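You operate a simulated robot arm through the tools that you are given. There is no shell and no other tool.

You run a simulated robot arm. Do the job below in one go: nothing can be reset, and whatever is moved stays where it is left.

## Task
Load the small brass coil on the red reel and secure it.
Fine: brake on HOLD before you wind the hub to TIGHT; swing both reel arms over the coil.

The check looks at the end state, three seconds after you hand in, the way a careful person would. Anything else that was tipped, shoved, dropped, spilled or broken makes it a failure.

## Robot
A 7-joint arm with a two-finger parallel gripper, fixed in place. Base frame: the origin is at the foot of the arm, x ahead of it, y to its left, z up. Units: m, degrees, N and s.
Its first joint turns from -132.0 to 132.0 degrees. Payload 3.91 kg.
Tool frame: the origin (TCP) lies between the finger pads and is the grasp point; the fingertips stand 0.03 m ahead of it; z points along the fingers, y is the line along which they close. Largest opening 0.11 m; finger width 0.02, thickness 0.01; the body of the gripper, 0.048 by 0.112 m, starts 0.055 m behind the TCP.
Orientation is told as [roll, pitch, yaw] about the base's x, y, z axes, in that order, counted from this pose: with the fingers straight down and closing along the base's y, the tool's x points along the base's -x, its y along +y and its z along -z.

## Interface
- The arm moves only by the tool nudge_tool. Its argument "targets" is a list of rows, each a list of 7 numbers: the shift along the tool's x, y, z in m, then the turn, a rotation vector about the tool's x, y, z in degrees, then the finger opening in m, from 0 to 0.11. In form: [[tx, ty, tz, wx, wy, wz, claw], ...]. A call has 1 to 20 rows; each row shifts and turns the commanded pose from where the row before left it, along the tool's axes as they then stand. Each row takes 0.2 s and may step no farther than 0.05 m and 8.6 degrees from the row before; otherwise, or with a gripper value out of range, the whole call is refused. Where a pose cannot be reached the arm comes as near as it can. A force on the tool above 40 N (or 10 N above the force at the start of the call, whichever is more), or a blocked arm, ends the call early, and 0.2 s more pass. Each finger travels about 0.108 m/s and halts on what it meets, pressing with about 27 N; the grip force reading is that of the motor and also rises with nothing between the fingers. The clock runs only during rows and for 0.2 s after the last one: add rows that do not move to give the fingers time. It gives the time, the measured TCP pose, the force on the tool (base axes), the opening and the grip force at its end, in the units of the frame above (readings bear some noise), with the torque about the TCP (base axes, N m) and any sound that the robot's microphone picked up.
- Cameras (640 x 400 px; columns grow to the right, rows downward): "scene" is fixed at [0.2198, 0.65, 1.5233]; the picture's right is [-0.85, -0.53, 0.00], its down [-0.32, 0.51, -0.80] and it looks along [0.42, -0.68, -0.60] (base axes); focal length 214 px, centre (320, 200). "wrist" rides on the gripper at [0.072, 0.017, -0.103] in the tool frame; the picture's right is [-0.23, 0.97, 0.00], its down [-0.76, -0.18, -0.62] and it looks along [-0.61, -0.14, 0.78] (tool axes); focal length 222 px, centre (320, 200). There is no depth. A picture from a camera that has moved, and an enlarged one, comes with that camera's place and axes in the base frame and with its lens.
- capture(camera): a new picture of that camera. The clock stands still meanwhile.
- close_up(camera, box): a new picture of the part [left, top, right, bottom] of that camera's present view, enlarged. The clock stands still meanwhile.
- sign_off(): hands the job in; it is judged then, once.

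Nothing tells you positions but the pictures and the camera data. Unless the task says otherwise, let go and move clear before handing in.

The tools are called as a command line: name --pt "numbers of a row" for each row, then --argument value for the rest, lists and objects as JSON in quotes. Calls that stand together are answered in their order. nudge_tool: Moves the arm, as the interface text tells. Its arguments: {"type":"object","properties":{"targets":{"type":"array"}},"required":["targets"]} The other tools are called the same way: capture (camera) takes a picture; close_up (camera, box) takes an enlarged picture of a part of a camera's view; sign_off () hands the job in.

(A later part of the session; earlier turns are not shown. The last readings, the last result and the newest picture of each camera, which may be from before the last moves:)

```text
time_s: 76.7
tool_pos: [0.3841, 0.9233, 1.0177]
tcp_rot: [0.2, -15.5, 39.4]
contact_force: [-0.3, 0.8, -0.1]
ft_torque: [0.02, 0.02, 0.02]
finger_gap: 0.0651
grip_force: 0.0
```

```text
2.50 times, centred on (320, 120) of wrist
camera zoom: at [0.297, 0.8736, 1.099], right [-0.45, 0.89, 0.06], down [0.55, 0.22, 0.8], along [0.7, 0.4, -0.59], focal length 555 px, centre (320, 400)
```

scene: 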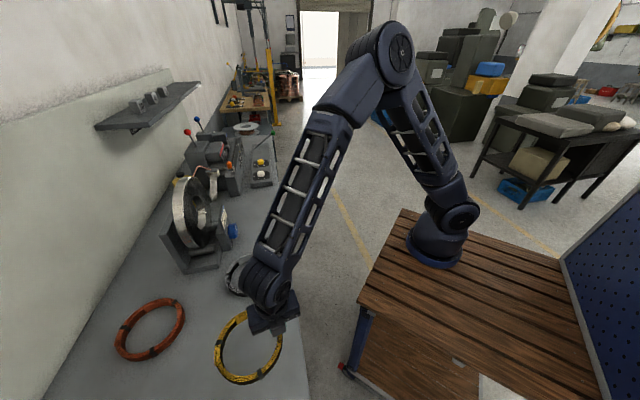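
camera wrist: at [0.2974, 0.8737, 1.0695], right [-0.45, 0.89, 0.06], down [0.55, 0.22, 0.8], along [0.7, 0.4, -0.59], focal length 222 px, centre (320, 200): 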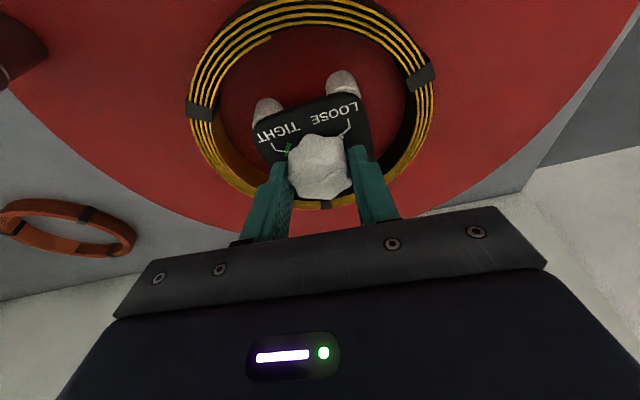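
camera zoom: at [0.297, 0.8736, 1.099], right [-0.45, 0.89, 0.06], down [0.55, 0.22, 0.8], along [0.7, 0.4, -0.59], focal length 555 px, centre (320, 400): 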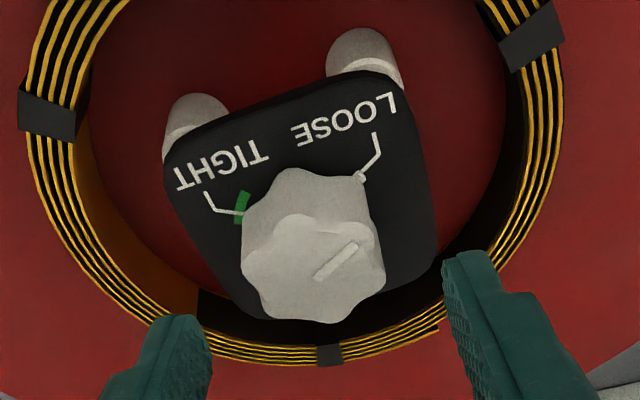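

The pointer is still on the LOOSE tick, and the coil is undisturbed. Rotating the leaned tool about the hub axis to yaw ≈ 127°.

nudge_tool --pt "-5e-05 -0.00074 0 -2.138 0 -7.709 0.065" --pt "-5e-05 -0.00074 0 -2.138 0 -7.709 0.065" --pt "-5e-05 -0.00074 0 -2.138 0 -7.709 0.065" --pt "-5e-05 -0.00074 0 -2.138 0 -7.709 0.065" --pt "-5e-05 -0.00074 0 -2.138 0 -7.709 0.065" --pt "-5e-05 -0.00074 0 -2.138 0 -7.709 0.065" --pt "-5e-05 -0.00074 0 -2.138 0 -7.709 0.065" --pt "-5e-05 -0.00074 0 -2.138 0 -7.709 0.065" --pt "-5e-05 -0.00074 0 -2.138 0 -7.709 0.065" --pt "-5e-05 -0.00074 0 -2.138 0 -7.709 0.065" --pt "-5e-05 -0.00074 0 -2.138 0 -7.709 0.065" --pt "0 0 0 0 0 0 0.065"

capture --camera "wrist"

close_up --camera "wrist" --box '[220, 40, 420, 200]'

```text
time_s: 79.3
tool_pos: [0.3906, 0.9232, 1.0188]
tcp_rot: [0.0, -15.7, 127.6]
contact_force: [0.7, -0.6, -0.5]
ft_torque: [0.01, 0.02, -0.02]
finger_gap: 0.065
grip_force: 0.0
```

```text
taken
camera wrist: at [0.4357, 0.8359, 1.0994], right [-0.9, -0.42, 0.06], down [-0.2, 0.56, 0.81], along [-0.37, 0.72, -0.59], focal length 222 px, centre (320, 200)
```

wrist: 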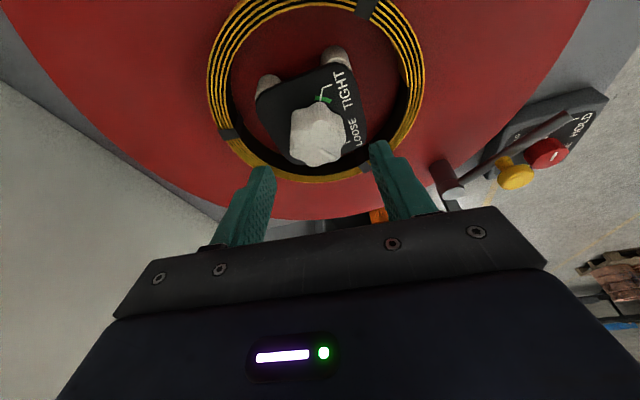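

```text
2.50 times, centred on (320, 120) of wrist
camera zoom: at [0.4357, 0.8359, 1.0994], right [-0.9, -0.42, 0.06], down [-0.2, 0.56, 0.81], along [-0.37, 0.72, -0.59], focal length 555 px, centre (320, 400)
```

zoom: 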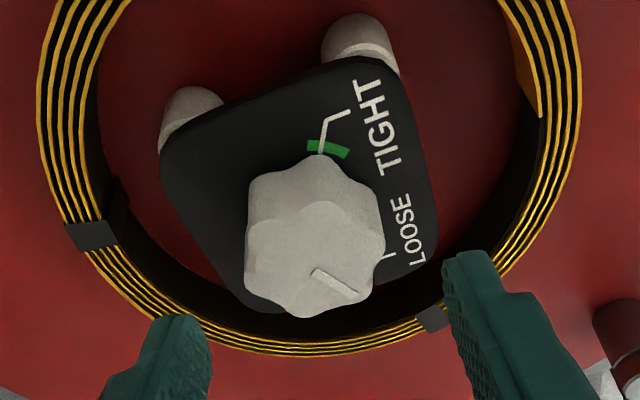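

The knob is centred again at this yaw. I'll descend and grip.

nudge_tool --pt "0.0047 0.0002 0.0143 0 0 0 0.065" --pt "0.0047 0.0002 0.0143 0 0 0 0.065" --pt "0 0 0 0 0 0 0.05" --pt "0 0 0 0 0 0 0.042" --pt "0 0 0 0 0 0 0.034" --pt "0 0 0 0 0 0 0.028" --pt "0 0 0 0 0 0 0.028"

close_up --camera "wrist" --box '[220, 60, 420, 220]'

```text
time_s: 80.9
tool_pos: [0.3923, 0.9224, 0.9893]
tcp_rot: [0.0, -15.6, 127.6]
contact_force: [5.9, 8.2, -1.0]
ft_torque: [0.54, -0.02, -0.01]
finger_gap: 0.0374
grip_force: 45.0
```

```text
2.50 times, centred on (320, 140) of wrist
camera zoom: at [0.4364, 0.8348, 1.0696], right [-0.91, -0.42, 0.06], down [-0.2, 0.56, 0.81], along [-0.37, 0.72, -0.59], focal length 555 px, centre (320, 350)
```

zoom: 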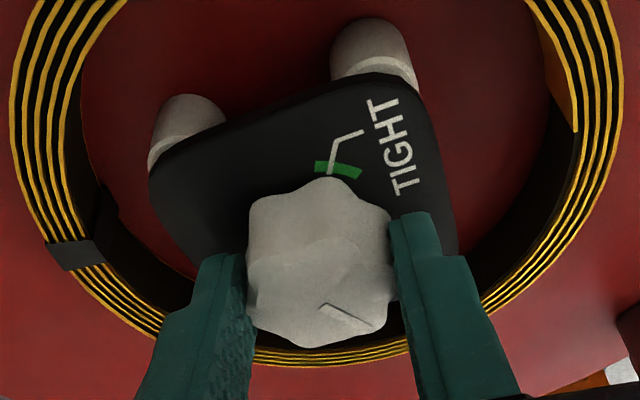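

Gripped. I'll relieve 1 mm and turn clockwise 24°, then check whether the pointer follows.

nudge_tool --pt "0 -0.001 0 0 0 0 0.028" --pt "-5e-05 0.00074 0 2.138 0 7.709 0.028" --pt "-5e-05 0.00074 0 2.138 0 7.709 0.028" --pt "-5e-05 0.00074 0 2.138 0 7.709 0.028" --pt "0 0 0 0 0 0 0.028"

close_up --camera "wrist" --box '[220, 60, 420, 220]'

```text
time_s: 82.1
tool_pos: [0.3908, 0.9224, 0.9896]
tcp_rot: [0.2, -15.9, 103.4]
contact_force: [-6.3, -10.3, -3.1]
ft_torque: [-0.6, -0.24, 0.05]
finger_gap: 0.0371
grip_force: 44.9
```

```text
2.50 times, centred on (320, 140) of wrist
camera zoom: at [0.395, 0.8229, 1.0699], right [-1.0, -0.01, 0.06], down [0.04, 0.59, 0.81], along [-0.05, 0.81, -0.59], focal length 555 px, centre (320, 350)
```

zoom: 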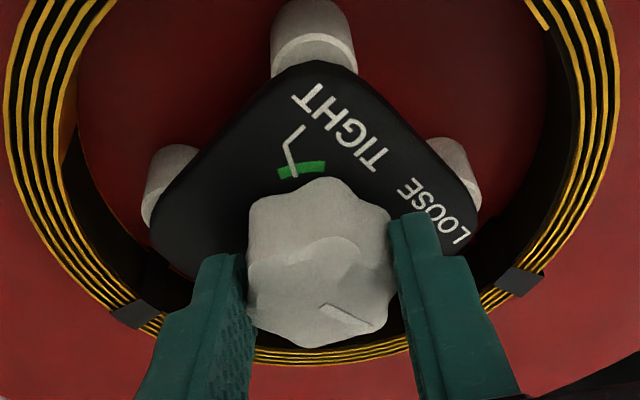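

The knob turns with the gripper this way. I'll continue clockwise with a small correction for the axis offset.

nudge_tool --pt "0.0008 0.0008 0 0 0 0 0.028" --pt "-5e-05 0.00104 0 2.17 0 7.7 0.028" --pt "-5e-05 0.00104 0 2.17 0 7.7 0.028" --pt "-5e-05 0.00104 0 2.17 0 7.7 0.028" --pt "-5e-05 0.00104 0 2.17 0 7.7 0.028" --pt "-5e-05 0.00104 0 2.17 0 7.7 0.028" --pt "0 0 0 0 0 0 0.028"

close_up --camera "wrist" --box '[220, 60, 420, 220]'

```text
time_s: 83.7
tool_pos: [0.3861, 0.9227, 0.9905]
tcp_rot: [0.0, -15.7, 63.4]
contact_force: [12.7, 8.2, -5.2]
ft_torque: [0.57, -0.94, -0.05]
finger_gap: 0.0372
grip_force: 45.3
```

```text
2.50 times, centred on (320, 140) of wrist
camera zoom: at [0.3264, 0.8423, 1.0699], right [-0.77, 0.63, 0.06], down [0.41, 0.43, 0.81], along [0.48, 0.65, -0.59], focal length 555 px, centre (320, 350)
```

zoom: 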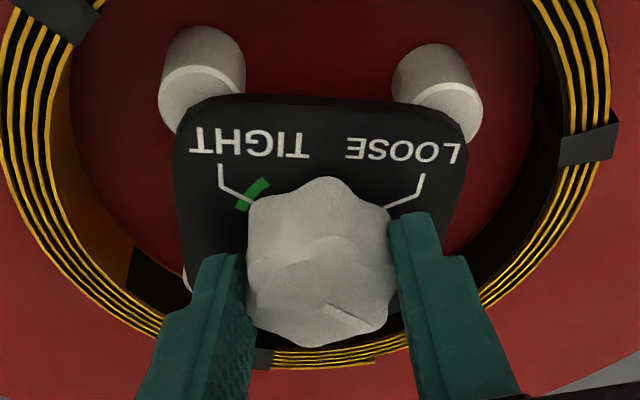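

Good progress: 64° turned and the jaws are spreading. Relieving the side load and continuing.

nudge_tool --pt "-0.0012 -0.0008 0 0 0 0 0.028" --pt "-5e-05 0.0009 0 2.164 0 7.702 0.028" --pt "-5e-05 0.0009 0 2.164 0 7.702 0.028" --pt "-5e-05 0.0009 0 2.164 0 7.702 0.028" --pt "-5e-05 0.0009 0 2.164 0 7.702 0.028" --pt "0 0 0 0 0 0 0.028"

close_up --camera "wrist" --box '[220, 60, 420, 220]'

```text
time_s: 85.1
tool_pos: [0.3847, 0.924, 0.9894]
tcp_rot: [0.0, -15.6, 31.4]
contact_force: [7.0, -23.6, -1.2]
ft_torque: [-0.94, 0.17, -0.11]
finger_gap: 0.0376
grip_force: 45.0
```

```text
2.50 times, centred on (320, 140) of wrist
camera zoom: at [0.2912, 0.8876, 1.0701], right [-0.32, 0.95, 0.06], down [0.58, 0.14, 0.8], along [0.75, 0.29, -0.59], focal length 555 px, centre (320, 350)
```

zoom: 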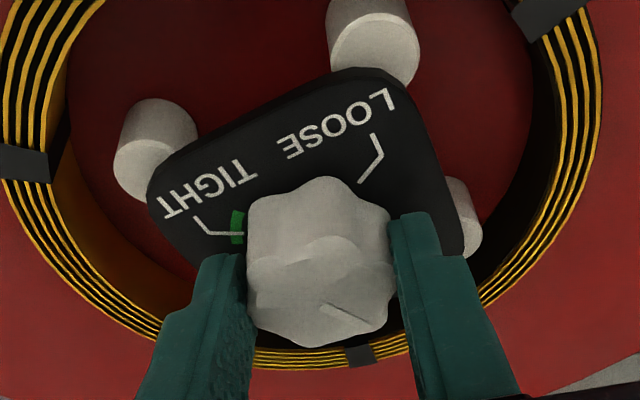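

Jaws continue to extend (96° done). Relieving the load and going on to about 120°.

nudge_tool --pt "0.0006 -0.0022 0 0 0 0 0.028" --pt "-5e-05 0.0006 0 2.151 0 7.705 0.028" --pt "-5e-05 0.0006 0 2.151 0 7.705 0.028" --pt "-5e-05 0.0006 0 2.151 0 7.705 0.028" --pt "0 0 0 0 0 0 0.028"

close_up --camera "wrist" --box '[220, 60, 420, 220]'

```text
time_s: 86.3
tool_pos: [0.3837, 0.9261, 0.9892]
tcp_rot: [0.1, -15.6, 7.5]
contact_force: [9.6, 29.2, -4.8]
ft_torque: [0.65, -0.33, 0.15]
finger_gap: 0.0368
grip_force: 44.7
```

```text
2.50 times, centred on (320, 140) of wrist
camera zoom: at [0.2831, 0.9296, 1.0702], right [0.09, 0.99, 0.06], down [0.58, -0.1, 0.8], along [0.81, -0.04, -0.59], focal length 555 px, centre (320, 350)
```

zoom: 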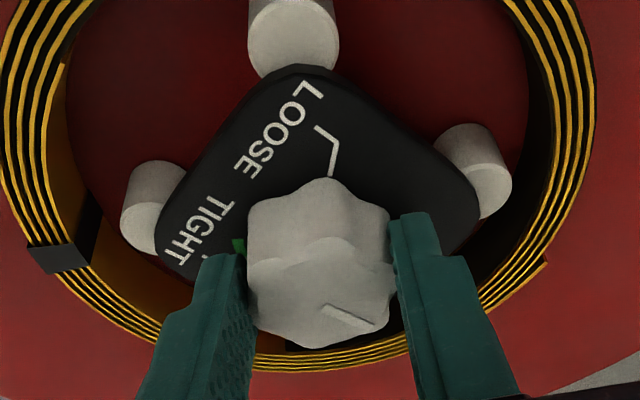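

Half the winding (120°) is done. I'll release, rise, turn back to yaw ≈ 127° and take a second grip.

nudge_tool --pt "0 0 0 0 0 0 0.05" --pt "0 0 0 0 0 0 0.065" --pt "0 0 0 0 0 0 0.065" --pt "-0.004 0 -0.0145 0 0 0 0.065" --pt "-0.004 0 -0.0145 0 0 0 0.065" --pt "0 0 0 0 0 0 0.065"

nudge_tool --pt "-5e-05 -0.00074 0 -2.138 0 -7.709 0.065" --pt "-5e-05 -0.00074 0 -2.138 0 -7.709 0.065" --pt "-5e-05 -0.00074 0 -2.138 0 -7.709 0.065" --pt "-5e-05 -0.00074 0 -2.138 0 -7.709 0.065" --pt "-5e-05 -0.00074 0 -2.138 0 -7.709 0.065" --pt "-5e-05 -0.00074 0 -2.138 0 -7.709 0.065" --pt "-5e-05 -0.00074 0 -2.138 0 -7.709 0.065" --pt "-5e-05 -0.00074 0 -2.138 0 -7.709 0.065" --pt "-5e-05 -0.00074 0 -2.138 0 -7.709 0.065" --pt "-5e-05 -0.00074 0 -2.138 0 -7.709 0.065" --pt "-5e-05 -0.00074 0 -2.138 0 -7.709 0.065" --pt "-5e-05 -0.00074 0 -2.138 0 -7.709 0.065" --pt "-5e-05 -0.00074 0 -2.138 0 -7.709 0.065" --pt "-5e-05 -0.00074 0 -2.138 0 -7.709 0.065" --pt "-5e-05 -0.00074 0 -2.138 0 -7.709 0.065" --pt "0 0 0 0 0 0 0.065"

close_up --camera "wrist" --box '[220, 40, 420, 200]'

```text
time_s: 87.7
tool_pos: [0.3833, 0.9236, 1.0201]
tcp_rot: [0.0, -15.6, 7.5]
contact_force: [-0.1, 0.6, -0.1]
ft_torque: [-0.01, 0.01, -0.02]
finger_gap: 0.065
grip_force: 0.1
```

```text
time_s: 91.1
tool_pos: [0.3928, 0.9219, 1.0212]
tcp_rot: [0.0, -15.6, 127.7]
contact_force: [0.2, -0.1, 0.6]
ft_torque: [0.02, -0.01, 0.03]
finger_gap: 0.065
grip_force: 0.0
```

```text
2.50 times, centred on (320, 120) of wrist
camera zoom: at [0.437, 0.8342, 1.1011], right [-0.91, -0.42, 0.06], down [-0.21, 0.56, 0.8], along [-0.37, 0.72, -0.59], focal length 555 px, centre (320, 400)
```

zoom: 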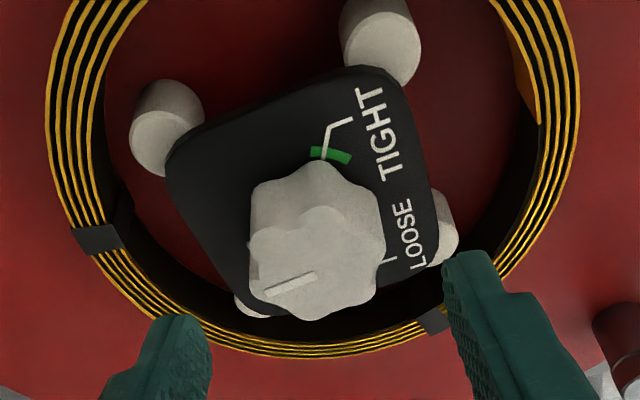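

The pointer is at about 50°, and the jaws have moved out. From the gripped poses I find the hub axis at (0.3897, 0.9268). I'll lower, grip again and continue clockwise.

nudge_tool --pt "0.0038 -0.0002 0.0148 0 0 0 0.065" --pt "0.0038 -0.0002 0.0148 0 0 0 0.065" --pt "0 0 0 0 0 0 0.05" --pt "0 0 0 0 0 0 0.042" --pt "0 0 0 0 0 0 0.034" --pt "0 0 0 0 0 0 0.028" --pt "0 0 0 0 0 0 0.028"

close_up --camera "wrist" --box '[220, 60, 420, 220]'

```text
time_s: 92.7
tool_pos: [0.3926, 0.922, 0.9902]
tcp_rot: [0.0, -15.5, 127.6]
contact_force: [-7.1, -12.8, -1.6]
ft_torque: [-0.78, 0.59, 0.05]
finger_gap: 0.0376
grip_force: 45.1
```

```text
2.50 times, centred on (320, 140) of wrist
camera zoom: at [0.4363, 0.8351, 1.0705], right [-0.91, -0.42, 0.06], down [-0.21, 0.56, 0.8], along [-0.37, 0.72, -0.59], focal length 555 px, centre (320, 350)
```

zoom: 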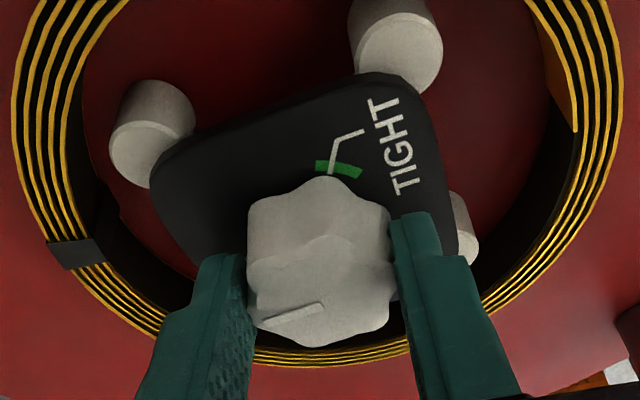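

Gripped. Relieving and turning clockwise 32°.

nudge_tool --pt "0.0004 0.0012 0 0 0 0 0.028" --pt "-5e-05 0.00074 0 2.138 0 7.709 0.028" --pt "-5e-05 0.00074 0 2.138 0 7.709 0.028" --pt "-5e-05 0.00074 0 2.138 0 7.709 0.028" --pt "-5e-05 0.00074 0 2.138 0 7.709 0.028" --pt "0 0 0 0 0 0 0.028"

close_up --camera "wrist" --box '[220, 60, 420, 220]'

```text
time_s: 94.1
tool_pos: [0.3891, 0.9209, 0.9905]
tcp_rot: [-0.1, -15.7, 95.5]
contact_force: [1.6, 31.7, 0.9]
ft_torque: [1.13, 0.26, -0.03]
finger_gap: 0.0376
grip_force: 45.1
```

```text
2.50 times, centred on (320, 140) of wrist
camera zoom: at [0.3801, 0.8225, 1.0702], right [-0.99, 0.13, 0.06], down [0.12, 0.58, 0.81], along [0.07, 0.81, -0.59], focal length 555 px, centre (320, 350)
```

zoom: 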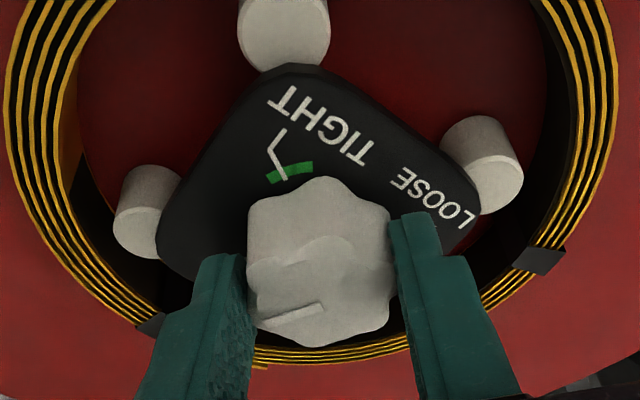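

The knob follows. There's a 30 N side pull outward, so I'll relieve 3 mm and continue.

nudge_tool --pt "-0.0027 -0.0004 0.0007 0 0 0 0.028" --pt "0 0 0 0 0 0 0.028"

nudge_tool --pt "-5e-05 0.00074 0 2.138 0 7.709 0.028" --pt "-5e-05 0.00074 0 2.138 0 7.709 0.028" --pt "-5e-05 0.00074 0 2.138 0 7.709 0.028" --pt "0 0 0 0 0 0 0.028"

close_up --camera "wrist" --box '[220, 60, 420, 220]'

```text
time_s: 94.7
tool_pos: [0.3895, 0.9212, 0.9885]
tcp_rot: [-0.1, -15.4, 95.6]
contact_force: [-4.3, -24.2, 11.0]
ft_torque: [-1.71, 0.68, 0.02]
finger_gap: 0.0377
grip_force: 45.8
```

```text
time_s: 95.7
tool_pos: [0.388, 0.923, 0.9892]
tcp_rot: [0.0, -15.8, 71.3]
contact_force: [-1.2, -20.3, 1.1]
ft_torque: [0.25, -0.21, -0.04]
finger_gap: 0.0373
grip_force: 44.6
```

```text
2.50 times, centred on (320, 140) of wrist
camera zoom: at [0.3389, 0.836, 1.0701], right [-0.85, 0.52, 0.06], down [0.35, 0.48, 0.81], along [0.39, 0.71, -0.59], focal length 555 px, centre (320, 350)
```

zoom: 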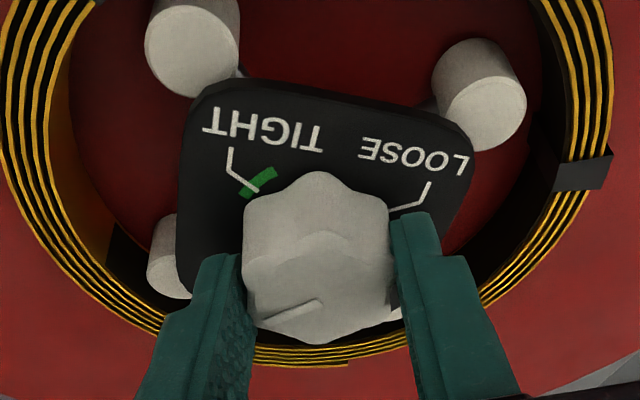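

The stiffness is about 20 N/mm, so I'll use smaller corrections. About 176° wound so far; continuing.

nudge_tool --pt "0.0009 -0.0003 -0.0002 0 0 0 0.028" --pt "-5e-05 0.00074 0 2.164 0 7.702 0.028" --pt "-5e-05 0.00074 0 2.164 0 7.702 0.028" --pt "-5e-05 0.00074 0 2.164 0 7.702 0.028" --pt "-5e-05 0.00074 0 2.164 0 7.702 0.028" --pt "0 0 0 0 0 0 0.028"

close_up --camera "wrist" --box '[220, 60, 420, 220]'

```text
time_s: 97.1
tool_pos: [0.3865, 0.9238, 0.9899]
tcp_rot: [-0.1, -15.6, 39.5]
contact_force: [21.7, 9.7, 0.7]
ft_torque: [0.51, -0.89, -0.04]
finger_gap: 0.0375
grip_force: 45.0
```

```text
2.50 times, centred on (320, 140) of wrist
camera zoom: at [0.2982, 0.8753, 1.0701], right [-0.45, 0.89, 0.06], down [0.55, 0.22, 0.81], along [0.71, 0.4, -0.59], focal length 555 px, centre (320, 350)
```

zoom: 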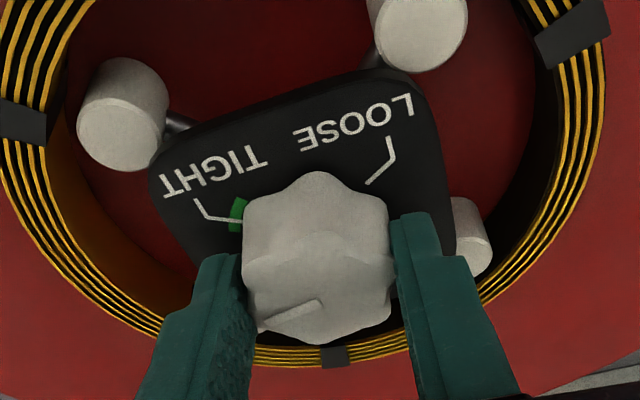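

About 208° wound, with the jaws nearing the coil. Continuing 24° more.

nudge_tool --pt "-0.001 -0.0003 0.0003 0 0 0 0.028" --pt "-5e-05 0.00074 0 2.151 0 7.705 0.028" --pt "-5e-05 0.00074 0 2.151 0 7.705 0.028" --pt "-5e-05 0.00074 0 2.151 0 7.705 0.028" --pt "0 0 0 0 0 0 0.028"

capture --camera "wrist"

close_up --camera "wrist" --box '[220, 60, 420, 220]'

```text
time_s: 98.3
tool_pos: [0.3849, 0.926, 0.9885]
tcp_rot: [-0.2, -15.6, 15.4]
contact_force: [13.4, -23.4, -5.5]
ft_torque: [-0.58, 0.71, -0.11]
finger_gap: 0.0372
grip_force: 44.6
```

```text
taken
camera wrist: at [0.2852, 0.9162, 1.0703], right [-0.05, 1.0, 0.06], down [0.59, -0.02, 0.81], along [0.8, 0.07, -0.59], focal length 222 px, centre (320, 200)
```

wrist: 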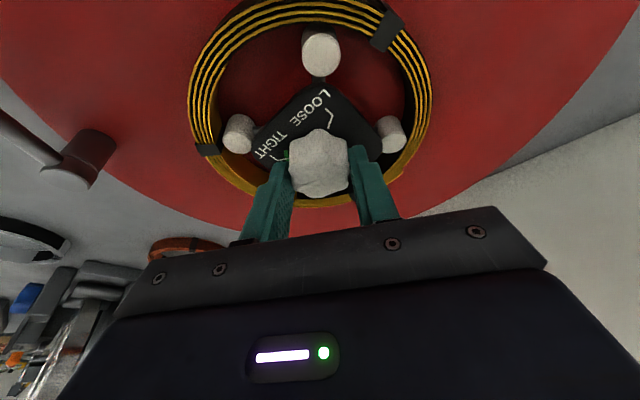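

```text
2.50 times, centred on (320, 140) of wrist
camera zoom: at [0.2852, 0.9162, 1.0703], right [-0.05, 1.0, 0.06], down [0.59, -0.02, 0.81], along [0.8, 0.07, -0.59], focal length 555 px, centre (320, 350)
```

zoom: 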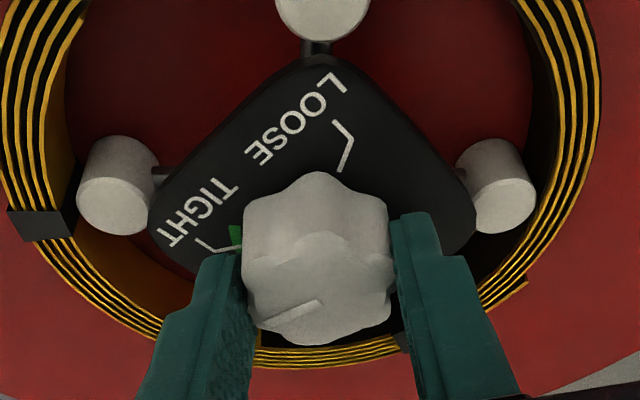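

About 232° wound; the pointer is at roughly 298° and TIGHT is at 283°. I'll relieve the side load and turn the last ~15°.

nudge_tool --pt "-0.0003 -0.0012 0 0 0 0 0.028" --pt "-5e-05 0.0006 0 1.61 0 5.78 0.028" --pt "-5e-05 0.0006 0 1.61 0 5.78 0.028" --pt "0 0 0 0 0 0 0.028"

close_up --camera "wrist" --box '[220, 60, 420, 220]'

```text
time_s: 99.3
tool_pos: [0.3846, 0.9256, 0.989]
tcp_rot: [-0.1, -15.7, 3.4]
contact_force: [5.2, -29.1, -6.2]
ft_torque: [-0.58, -0.49, -0.11]
finger_gap: 0.0376
grip_force: 45.0
```

```text
2.50 times, centred on (320, 140) of wrist
camera zoom: at [0.2851, 0.9374, 1.0702], right [0.16, 0.99, 0.06], down [0.57, -0.14, 0.81], along [0.8, -0.09, -0.59], focal length 555 px, centre (320, 350)
```

zoom: 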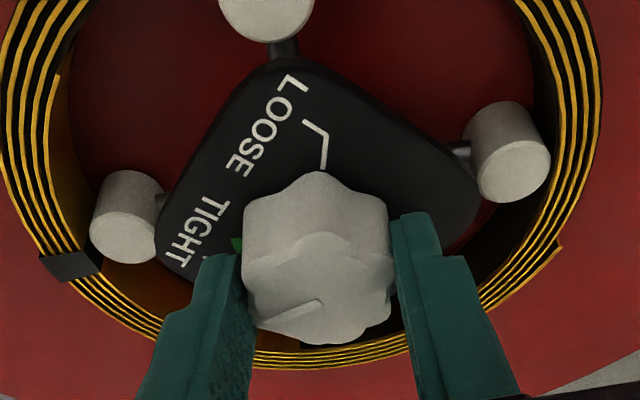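

About 244° turned with little resistance. I'll relieve and turn slightly more, then release to see the pointer against the tick.

nudge_tool --pt "0 -0.0013 0 0 0 0 0.028" --pt "0 0.0004 0 1.08 0 3.85 0.028" --pt "0 0 0 0 0 0 0.028"

nudge_tool --pt "0 0 0 0 0 0 0.05" --pt "0 0 0 0 0 0 0.065" --pt "0 0 0 0 0 0 0.065" --pt "-0.004 0 -0.0145 0 0 0 0.065" --pt "-0.004 0 -0.0145 0 0 0 0.065" --pt "-0.004 0 -0.0145 0 0 0 0.065" --pt "0 0 0 0 0 0 0.065"

capture --camera "wrist"

close_up --camera "wrist" --box '[180, 0, 440, 200]'

```text
time_s: 100.1
tool_pos: [0.3853, 0.9256, 0.9889]
tcp_rot: [0.1, -15.5, -0.6]
contact_force: [8.1, -3.2, -9.2]
ft_torque: [0.3, -0.46, -0.04]
finger_gap: 0.0373
grip_force: 45.3
```

```text
time_s: 101.7
tool_pos: [0.3849, 0.9251, 1.0347]
tcp_rot: [0.0, -15.7, -0.5]
contact_force: [-0.5, 0.4, -0.9]
ft_torque: [0.01, -0.01, -0.02]
finger_gap: 0.0653
grip_force: 0.1
```

```text
taken
camera wrist: at [0.2861, 0.9431, 1.1154], right [0.23, 0.97, 0.06], down [0.56, -0.18, 0.81], along [0.79, -0.15, -0.59], focal length 222 px, centre (320, 200)
```

wrist: 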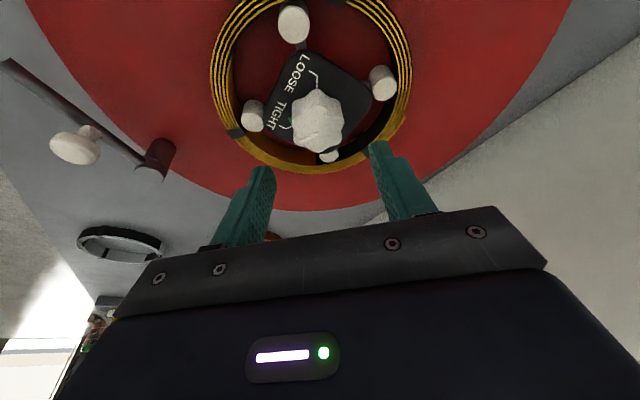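

```text
2.00 times, centred on (310, 100) of wrist
camera zoom: at [0.2861, 0.9431, 1.1154], right [0.23, 0.97, 0.06], down [0.56, -0.18, 0.81], along [0.79, -0.15, -0.59], focal length 444 px, centre (340, 400)
```

zoom: 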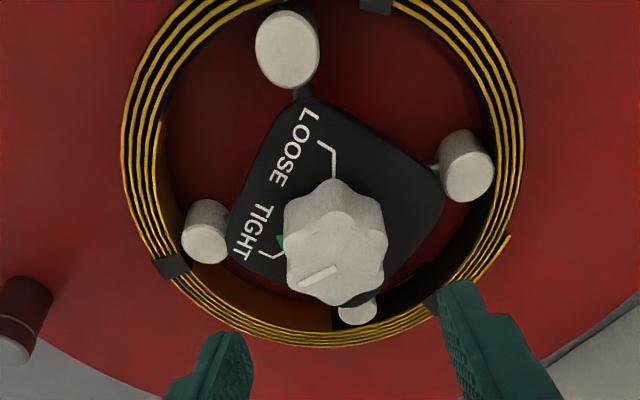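

The pointer now lies at about 283°, in the green zone by the TIGHT tick. I'll check the jaws against the coil with close-ups.

close_up --camera "wrist" --box '[290, 60, 380, 170]'

close_up --camera "wrist" --box '[200, 0, 420, 130]'

close_up --camera "wrist" --box '[220, 80, 320, 170]'

```text
3.64 times, centred on (335, 115) of wrist
camera zoom: at [0.2861, 0.9431, 1.1154], right [0.23, 0.97, 0.06], down [0.56, -0.18, 0.81], along [0.79, -0.15, -0.59], focal length 808 px, centre (266, 509)
```

zoom: 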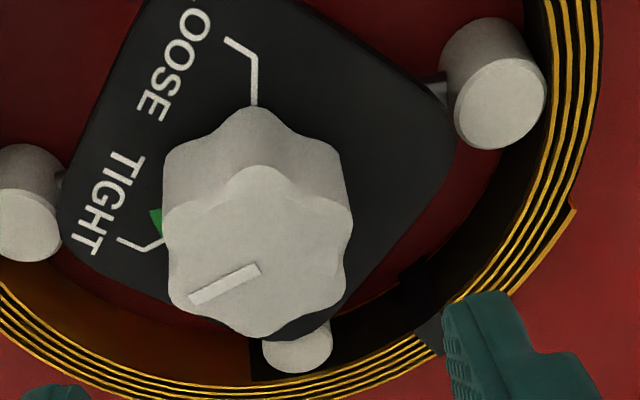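

```text
2.91 times, centred on (310, 65) of wrist
camera zoom: at [0.2861, 0.9431, 1.1154], right [0.23, 0.97, 0.06], down [0.56, -0.18, 0.81], along [0.79, -0.15, -0.59], focal length 646 px, centre (349, 593)
```

zoom: 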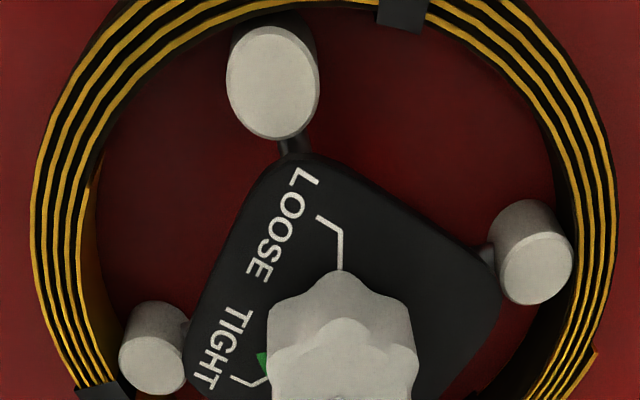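

```text
4.44 times, centred on (270, 125) of wrist
camera zoom: at [0.2861, 0.9431, 1.1154], right [0.23, 0.97, 0.06], down [0.56, -0.18, 0.81], along [0.79, -0.15, -0.59], focal length 987 px, centre (542, 533)
```

zoom: 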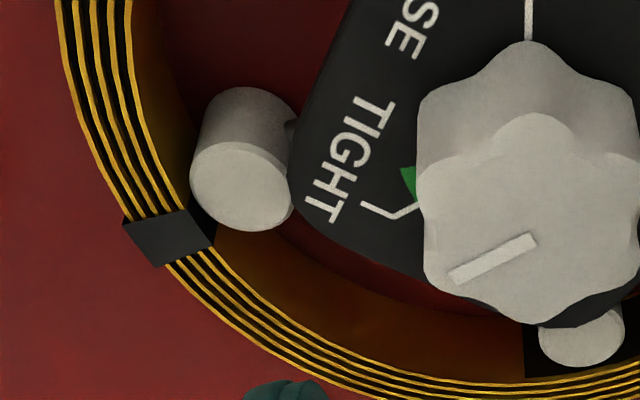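

The jaws have spread to the coil's inner wall. I'll back away, un-tilt and look at the reel from nearer vertical to verify the pointer, centring and arms.

nudge_tool --pt "0.0058 -0.0251 -0.0193 0 0 0 0.065" --pt "0.0058 -0.0251 -0.0193 0 0 0 0.065" --pt "0.0058 -0.0251 -0.0193 0 0 0 0.065" --pt "0.0058 -0.0251 -0.0193 0 0 0 0.065" --pt "0.0058 -0.0251 -0.0193 0 0 0 0.065" --pt "0 0 0 0 7.8 0 0.065" --pt "0 0 0 0 7.8 0 0.065" --pt "0 0 0 0 0 -8.4 0.065" --pt "0 0 0 0 0 -8.4 0.065" --pt "0 0 0 0 0 -8.4 0.065" --pt "0 0 0 0 0 -8.4 0.065" --pt "0 0 0 0 0 -8.4 0.065" --pt "0 0 0 0 0 -8.4 0.065" --pt "0 0 0 0 0 -8.4 0.065" --pt "0 0 0 0 0 -8.4 0.065" --pt "0 0 0 0 0 0 0.065"

capture --camera "wrist"

close_up --camera "wrist" --box '[220, 60, 420, 210]'

```text
time_s: 105.1
tool_pos: [0.3305, 0.8013, 1.1202]
tcp_rot: [-0.1, 0.0, 66.8]
contact_force: [0.7, -0.2, 0.2]
ft_torque: [-0.06, 0.02, 0.02]
finger_gap: 0.065
grip_force: 0.0
```

```text
taken
camera wrist: at [0.2845, 0.7415, 1.2241], right [-0.81, 0.59, 0.0], down [0.46, 0.63, 0.62], along [0.37, 0.5, -0.78], focal length 222 px, centre (320, 200)
```

wrist: 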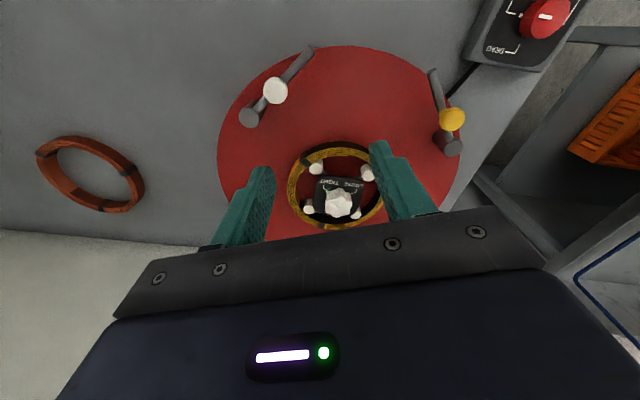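

```text
2.67 times, centred on (320, 135) of wrist
camera zoom: at [0.2845, 0.7415, 1.2241], right [-0.81, 0.59, 0.0], down [0.46, 0.63, 0.62], along [0.37, 0.5, -0.78], focal length 592 px, centre (320, 373)
```

zoom: 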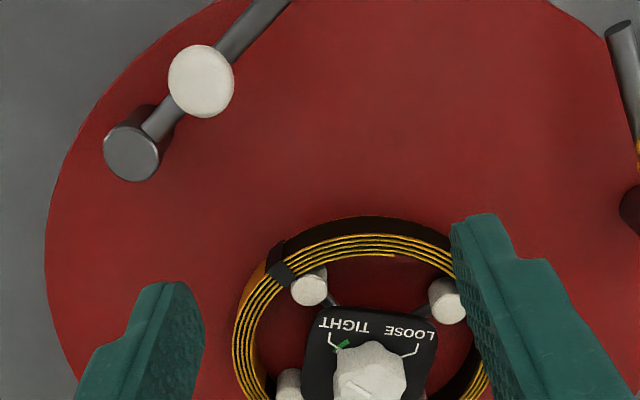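

I'll move a bit further outward to see the hub fully from above.

nudge_tool --pt "-0.031 0.0025 0 0 0 0 0.065" --pt "-0.031 0.0025 0 0 0 0 0.065" --pt "-0.031 0.0025 0 0 0 0 0.065" --pt "0 0 0 0 0 0 0.065"

close_up --camera "wrist" --box '[240, 80, 400, 210]'

capture --camera "wrist"

```text
time_s: 106.1
tool_pos: [0.3606, 0.8882, 1.12]
tcp_rot: [-0.1, 0.0, 66.6]
contact_force: [0.2, -0.7, -0.2]
ft_torque: [-0.02, 0.01, -0.01]
finger_gap: 0.0651
grip_force: 0.1
```

```text
3.08 times, centred on (320, 145) of wrist
camera zoom: at [0.3137, 0.8295, 1.2238], right [-0.81, 0.59, 0.0], down [0.46, 0.63, 0.62], along [0.37, 0.5, -0.78], focal length 684 px, centre (320, 369)
```

zoom: 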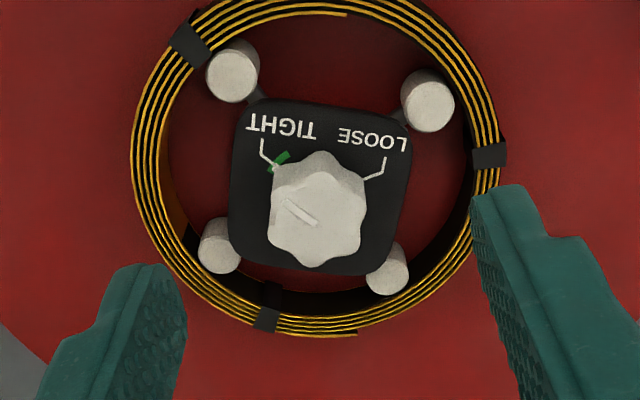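

```text
taken
camera wrist: at [0.3137, 0.8295, 1.2238], right [-0.81, 0.59, 0.0], down [0.46, 0.63, 0.62], along [0.37, 0.5, -0.78], focal length 222 px, centre (320, 200)
```

wrist: 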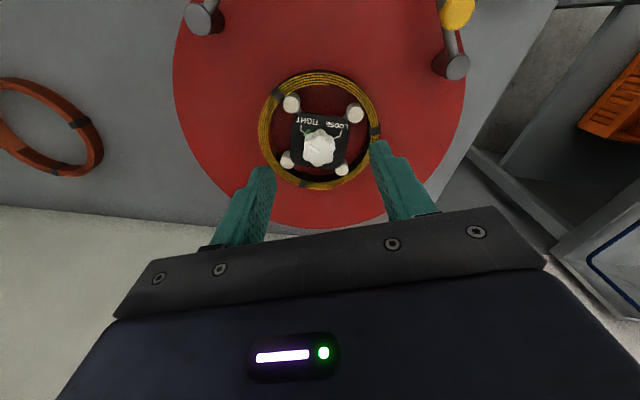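

The pointer lies right by the TIGHT tick. I'll check whether the jaws actually press the coil's inner wall with tighter views.

close_up --camera "wrist" --box '[250, 60, 390, 200]'

close_up --camera "wrist" --box '[260, 65, 330, 125]'

close_up --camera "wrist" --box '[320, 70, 390, 130]'

close_up --camera "wrist" --box '[260, 130, 380, 200]'

```text
2.86 times, centred on (320, 130) of wrist
camera zoom: at [0.3137, 0.8295, 1.2238], right [-0.81, 0.59, 0.0], down [0.46, 0.63, 0.62], along [0.37, 0.5, -0.78], focal length 635 px, centre (320, 400)
```

zoom: 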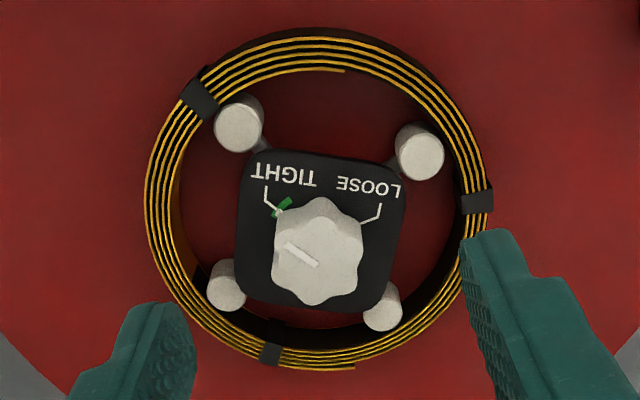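

```text
6.67 times, centred on (295, 95) of wrist
camera zoom: at [0.3137, 0.8295, 1.2238], right [-0.81, 0.59, 0.0], down [0.46, 0.63, 0.62], along [0.37, 0.5, -0.78], focal length 1481 px, centre (487, 900)
```

zoom: 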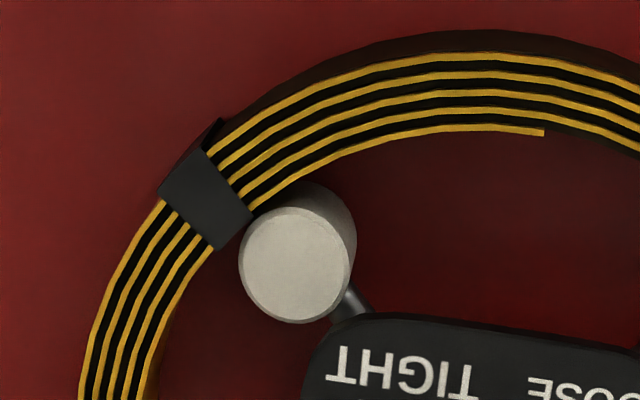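

```text
6.67 times, centred on (355, 100) of wrist
camera zoom: at [0.3137, 0.8295, 1.2238], right [-0.81, 0.59, 0.0], down [0.46, 0.63, 0.62], along [0.37, 0.5, -0.78], focal length 1481 px, centre (87, 867)
```

zoom: 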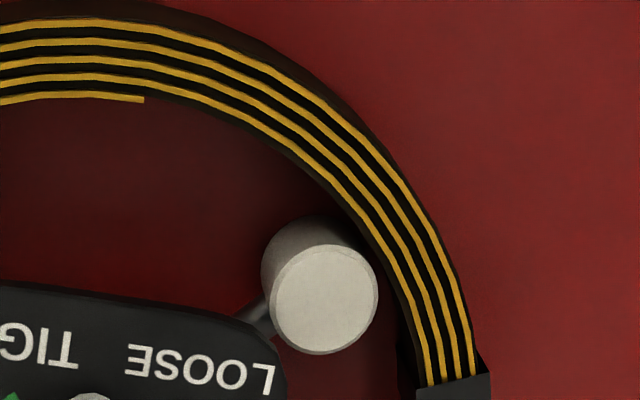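

```text
5.33 times, centred on (320, 165) of wrist
camera zoom: at [0.3137, 0.8295, 1.2238], right [-0.81, 0.59, 0.0], down [0.46, 0.63, 0.62], along [0.37, 0.5, -0.78], focal length 1185 px, centre (320, 387)
```

zoom: 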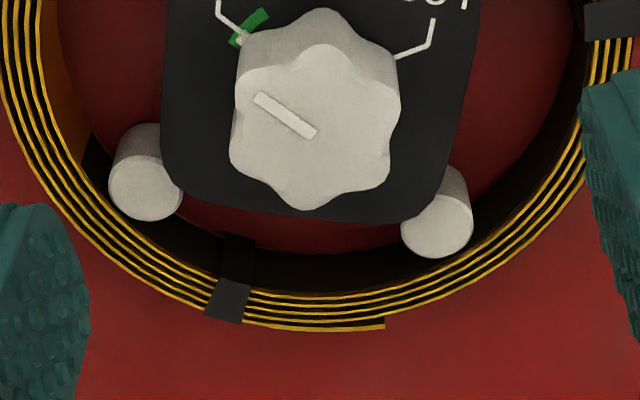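

The hub is at TIGHT with the coil centred on the jaws. Next are the reel arms: I'll go over the white-knobbed arm first and refine its position.

nudge_tool --pt "0 0 0 0 0 -7.23 0.065" --pt "0 0 0 0 0 -7.23 0.065" --pt "0 0 0 0 0 -7.23 0.065" --pt "0 0 0 0 0 -7.23 0.065" --pt "0 0 0 0 0 -7.23 0.065" --pt "0 0 0 0 0 -7.23 0.065" --pt "0.03 0.0135 0.01 0 0 0 0.065" --pt "0.03 0.0135 0.01 0 0 0 0.065" --pt "0.03 0.0135 0.01 0 0 0 0.065" --pt "0.03 0.0135 0.01 0 0 0 0.065" --pt "0 0 0.02 0 0 0 0.06" --pt "0 0 0 0 0 0 0.06"

capture --camera "wrist"

close_up --camera "wrist" --box '[220, 60, 420, 210]'

```text
time_s: 108.7
tool_pos: [0.3488, 0.7579, 1.0606]
tcp_rot: [-0.1, 0.1, 110.1]
contact_force: [-0.5, 0.6, -0.4]
ft_torque: [-0.01, 0.02, 0.0]
finger_gap: 0.0601
grip_force: 0.0
```

```text
taken
camera wrist: at [0.3559, 0.6841, 1.1646], right [-0.99, -0.12, 0.0], down [-0.1, 0.78, 0.62], along [-0.07, 0.62, -0.78], focal length 222 px, centre (320, 200)
```

wrist: 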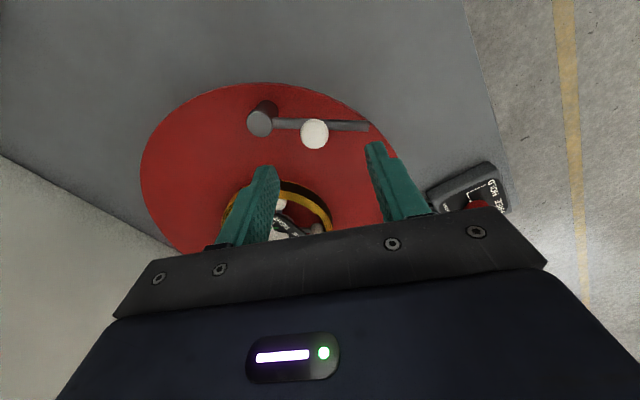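

```text
2.67 times, centred on (320, 135) of wrist
camera zoom: at [0.3559, 0.6841, 1.1646], right [-0.99, -0.12, 0.0], down [-0.1, 0.78, 0.62], along [-0.07, 0.62, -0.78], focal length 592 px, centre (320, 373)
```

zoom: 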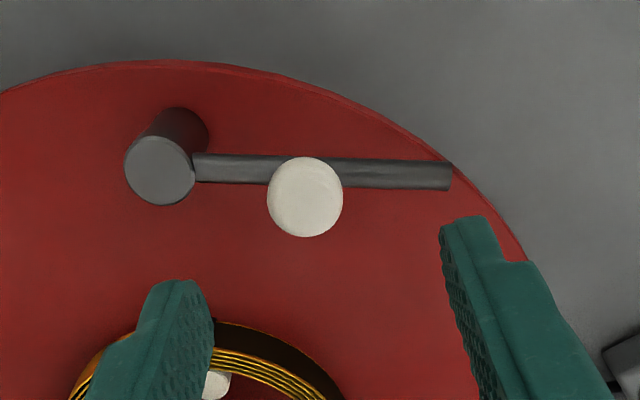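

The white knob is at (0.3516, 0.757), top z ≈ 0.986, and the post at (0.400, 0.760). I'll rotate to yaw ≈ 152° so the fingers straddle the knob across the bar, then centre over it.

nudge_tool --pt "0 0 0 0 0 -8.4 0.06" --pt "0 0 0 0 0 -8.4 0.06" --pt "0 0 0 0 0 -8.4 0.06" --pt "0 0 0 0 0 -8.4 0.06" --pt "0 0 0 0 0 -8.4 0.06" --pt "0.0029 -0.0005 0.02 0 0 0 0.055" --pt "0 0 0 0 0 0 0.055"

capture --camera "wrist"

close_up --camera "wrist" --box '[220, 80, 420, 220]'

```text
time_s: 110.3
tool_pos: [0.3529, 0.7557, 1.0406]
tcp_rot: [0.0, 0.1, 152.2]
contact_force: [-0.4, -0.1, 0.6]
ft_torque: [-0.01, -0.01, 0.0]
finger_gap: 0.0552
grip_force: 0.1
```

```text
taken
camera wrist: at [0.408, 0.7087, 1.1444], right [-0.66, -0.76, 0.0], down [-0.59, 0.51, 0.62], along [-0.47, 0.41, -0.78], focal length 222 px, centre (320, 200)
```

wrist: 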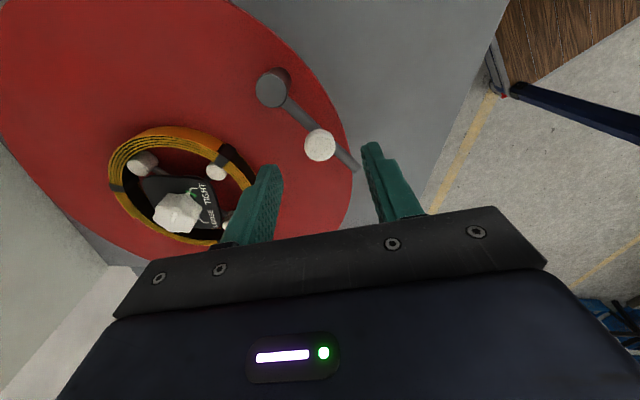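

```text
2.86 times, centred on (320, 150) of wrist
camera zoom: at [0.408, 0.7087, 1.1444], right [-0.66, -0.76, 0.0], down [-0.59, 0.51, 0.62], along [-0.47, 0.41, -0.78], focal length 635 px, centre (320, 343)
```

zoom: 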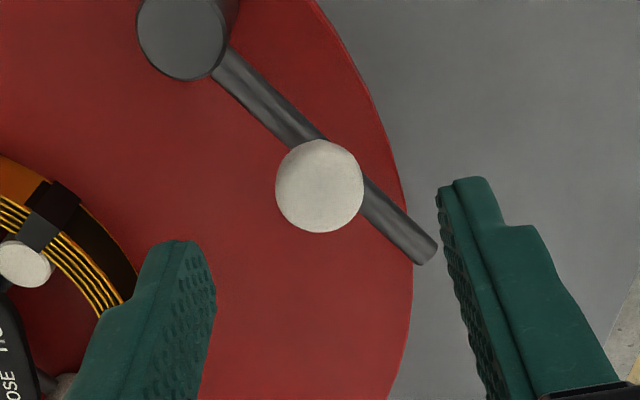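

The knob is centred. Descending and gripping it.

nudge_tool --pt "0.0005 0.0005 0.02 0 0 0 0.055" --pt "0 0 0.015 0 0 0 0.055" --pt "0 0 0.008 0 0 0 0.055" --pt "0 0 0 0 0 0 0.055"

nudge_tool --pt "0 0 0 0 0 0 0.04" --pt "0 0 0 0 0 0 0.03" --pt "0 0 0 0 0 0 0.022" --pt "0 0 0 0 0 0 0.016" --pt "0 0 0 0 0 0 0.016"

close_up --camera "wrist" --box '[220, 80, 420, 220]'

```text
time_s: 111.3
tool_pos: [0.3548, 0.7564, 0.997]
tcp_rot: [0.1, 0.1, 152.2]
contact_force: [0.1, 0.4, 0.3]
ft_torque: [-0.01, -0.02, 0.0]
finger_gap: 0.0548
grip_force: 0.1
```

```text
time_s: 112.5
tool_pos: [0.3549, 0.7567, 0.9974]
tcp_rot: [-0.1, 0.1, 152.1]
contact_force: [8.6, 22.1, 0.2]
ft_torque: [0.5, 0.03, 0.07]
finger_gap: 0.0229
grip_force: 45.4
```

```text
2.86 times, centred on (320, 150) of wrist
camera zoom: at [0.4091, 0.7077, 1.1008], right [-0.66, -0.75, 0.0], down [-0.59, 0.51, 0.62], along [-0.47, 0.41, -0.78], focal length 635 px, centre (320, 343)
```

zoom: 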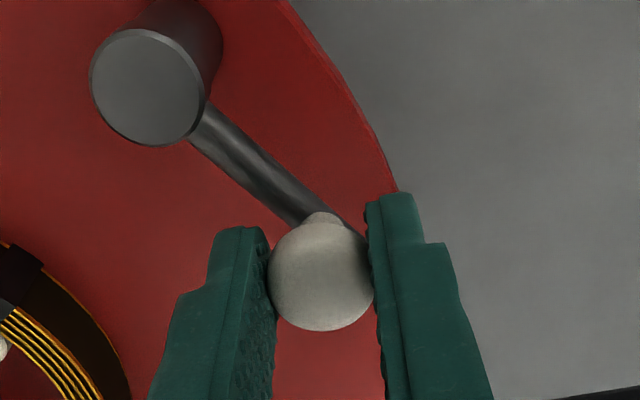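

Gripped. I'll relieve the side load and swing the arm about its post, the first 22°.

nudge_tool --pt "0 -0.0011 0 0 0 0 0.016" --pt "-0.003 -0.0056 0 0 0 7.5 0.016" --pt "-0.003 -0.0056 0 0 0 7.5 0.016" --pt "-0.003 -0.0056 0 0 0 7.5 0.016" --pt "0 0 0 0 0 0 0.016"

capture --camera "wrist"

```text
time_s: 113.7
tool_pos: [0.3565, 0.7756, 0.9974]
tcp_rot: [0.0, 0.0, 129.6]
contact_force: [-9.0, -4.4, 5.0]
ft_torque: [-0.22, 0.03, -0.26]
finger_gap: 0.0229
grip_force: 45.2
```

```text
taken
camera wrist: at [0.3878, 0.7092, 1.1008], right [-0.9, -0.45, 0.0], down [-0.35, 0.7, 0.62], along [-0.28, 0.56, -0.78], focal length 222 px, centre (320, 200)
```

wrist: 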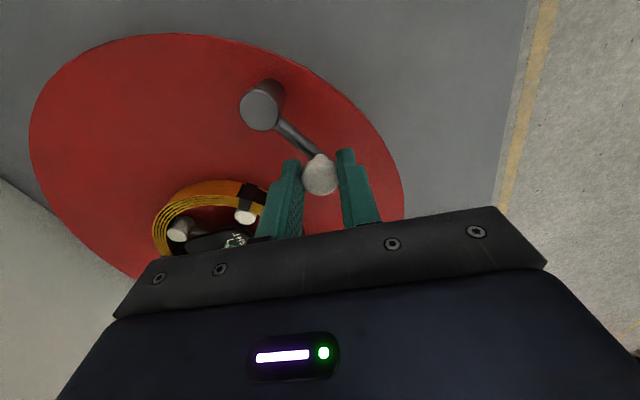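

The arm swings smoothly. Continuing another 37°.

nudge_tool --pt "-0.003 -0.0056 0 0 0 7.5 0.016" --pt "-0.003 -0.0056 0 0 0 7.5 0.016" --pt "-0.003 -0.0056 0 0 0 7.5 0.016" --pt "-0.003 -0.0056 0 0 0 7.5 0.016" --pt "-0.003 -0.0056 0 0 0 7.5 0.016" --pt "0 0 0 0 0 0 0.016"

capture --camera "wrist"

```text
time_s: 115.1
tool_pos: [0.3749, 0.8016, 0.9971]
tcp_rot: [-0.1, 0.0, 91.9]
contact_force: [-10.7, 6.4, 0.2]
ft_torque: [0.07, 0.16, -0.25]
finger_gap: 0.0229
grip_force: 45.4
```

```text
taken
camera wrist: at [0.3595, 0.7289, 1.1008], right [-0.98, 0.19, 0.0], down [0.15, 0.77, 0.62], along [0.12, 0.61, -0.78], focal length 222 px, centre (320, 200)
```

wrist: 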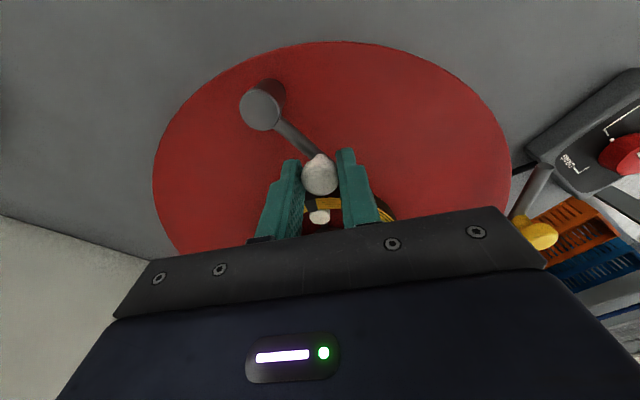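

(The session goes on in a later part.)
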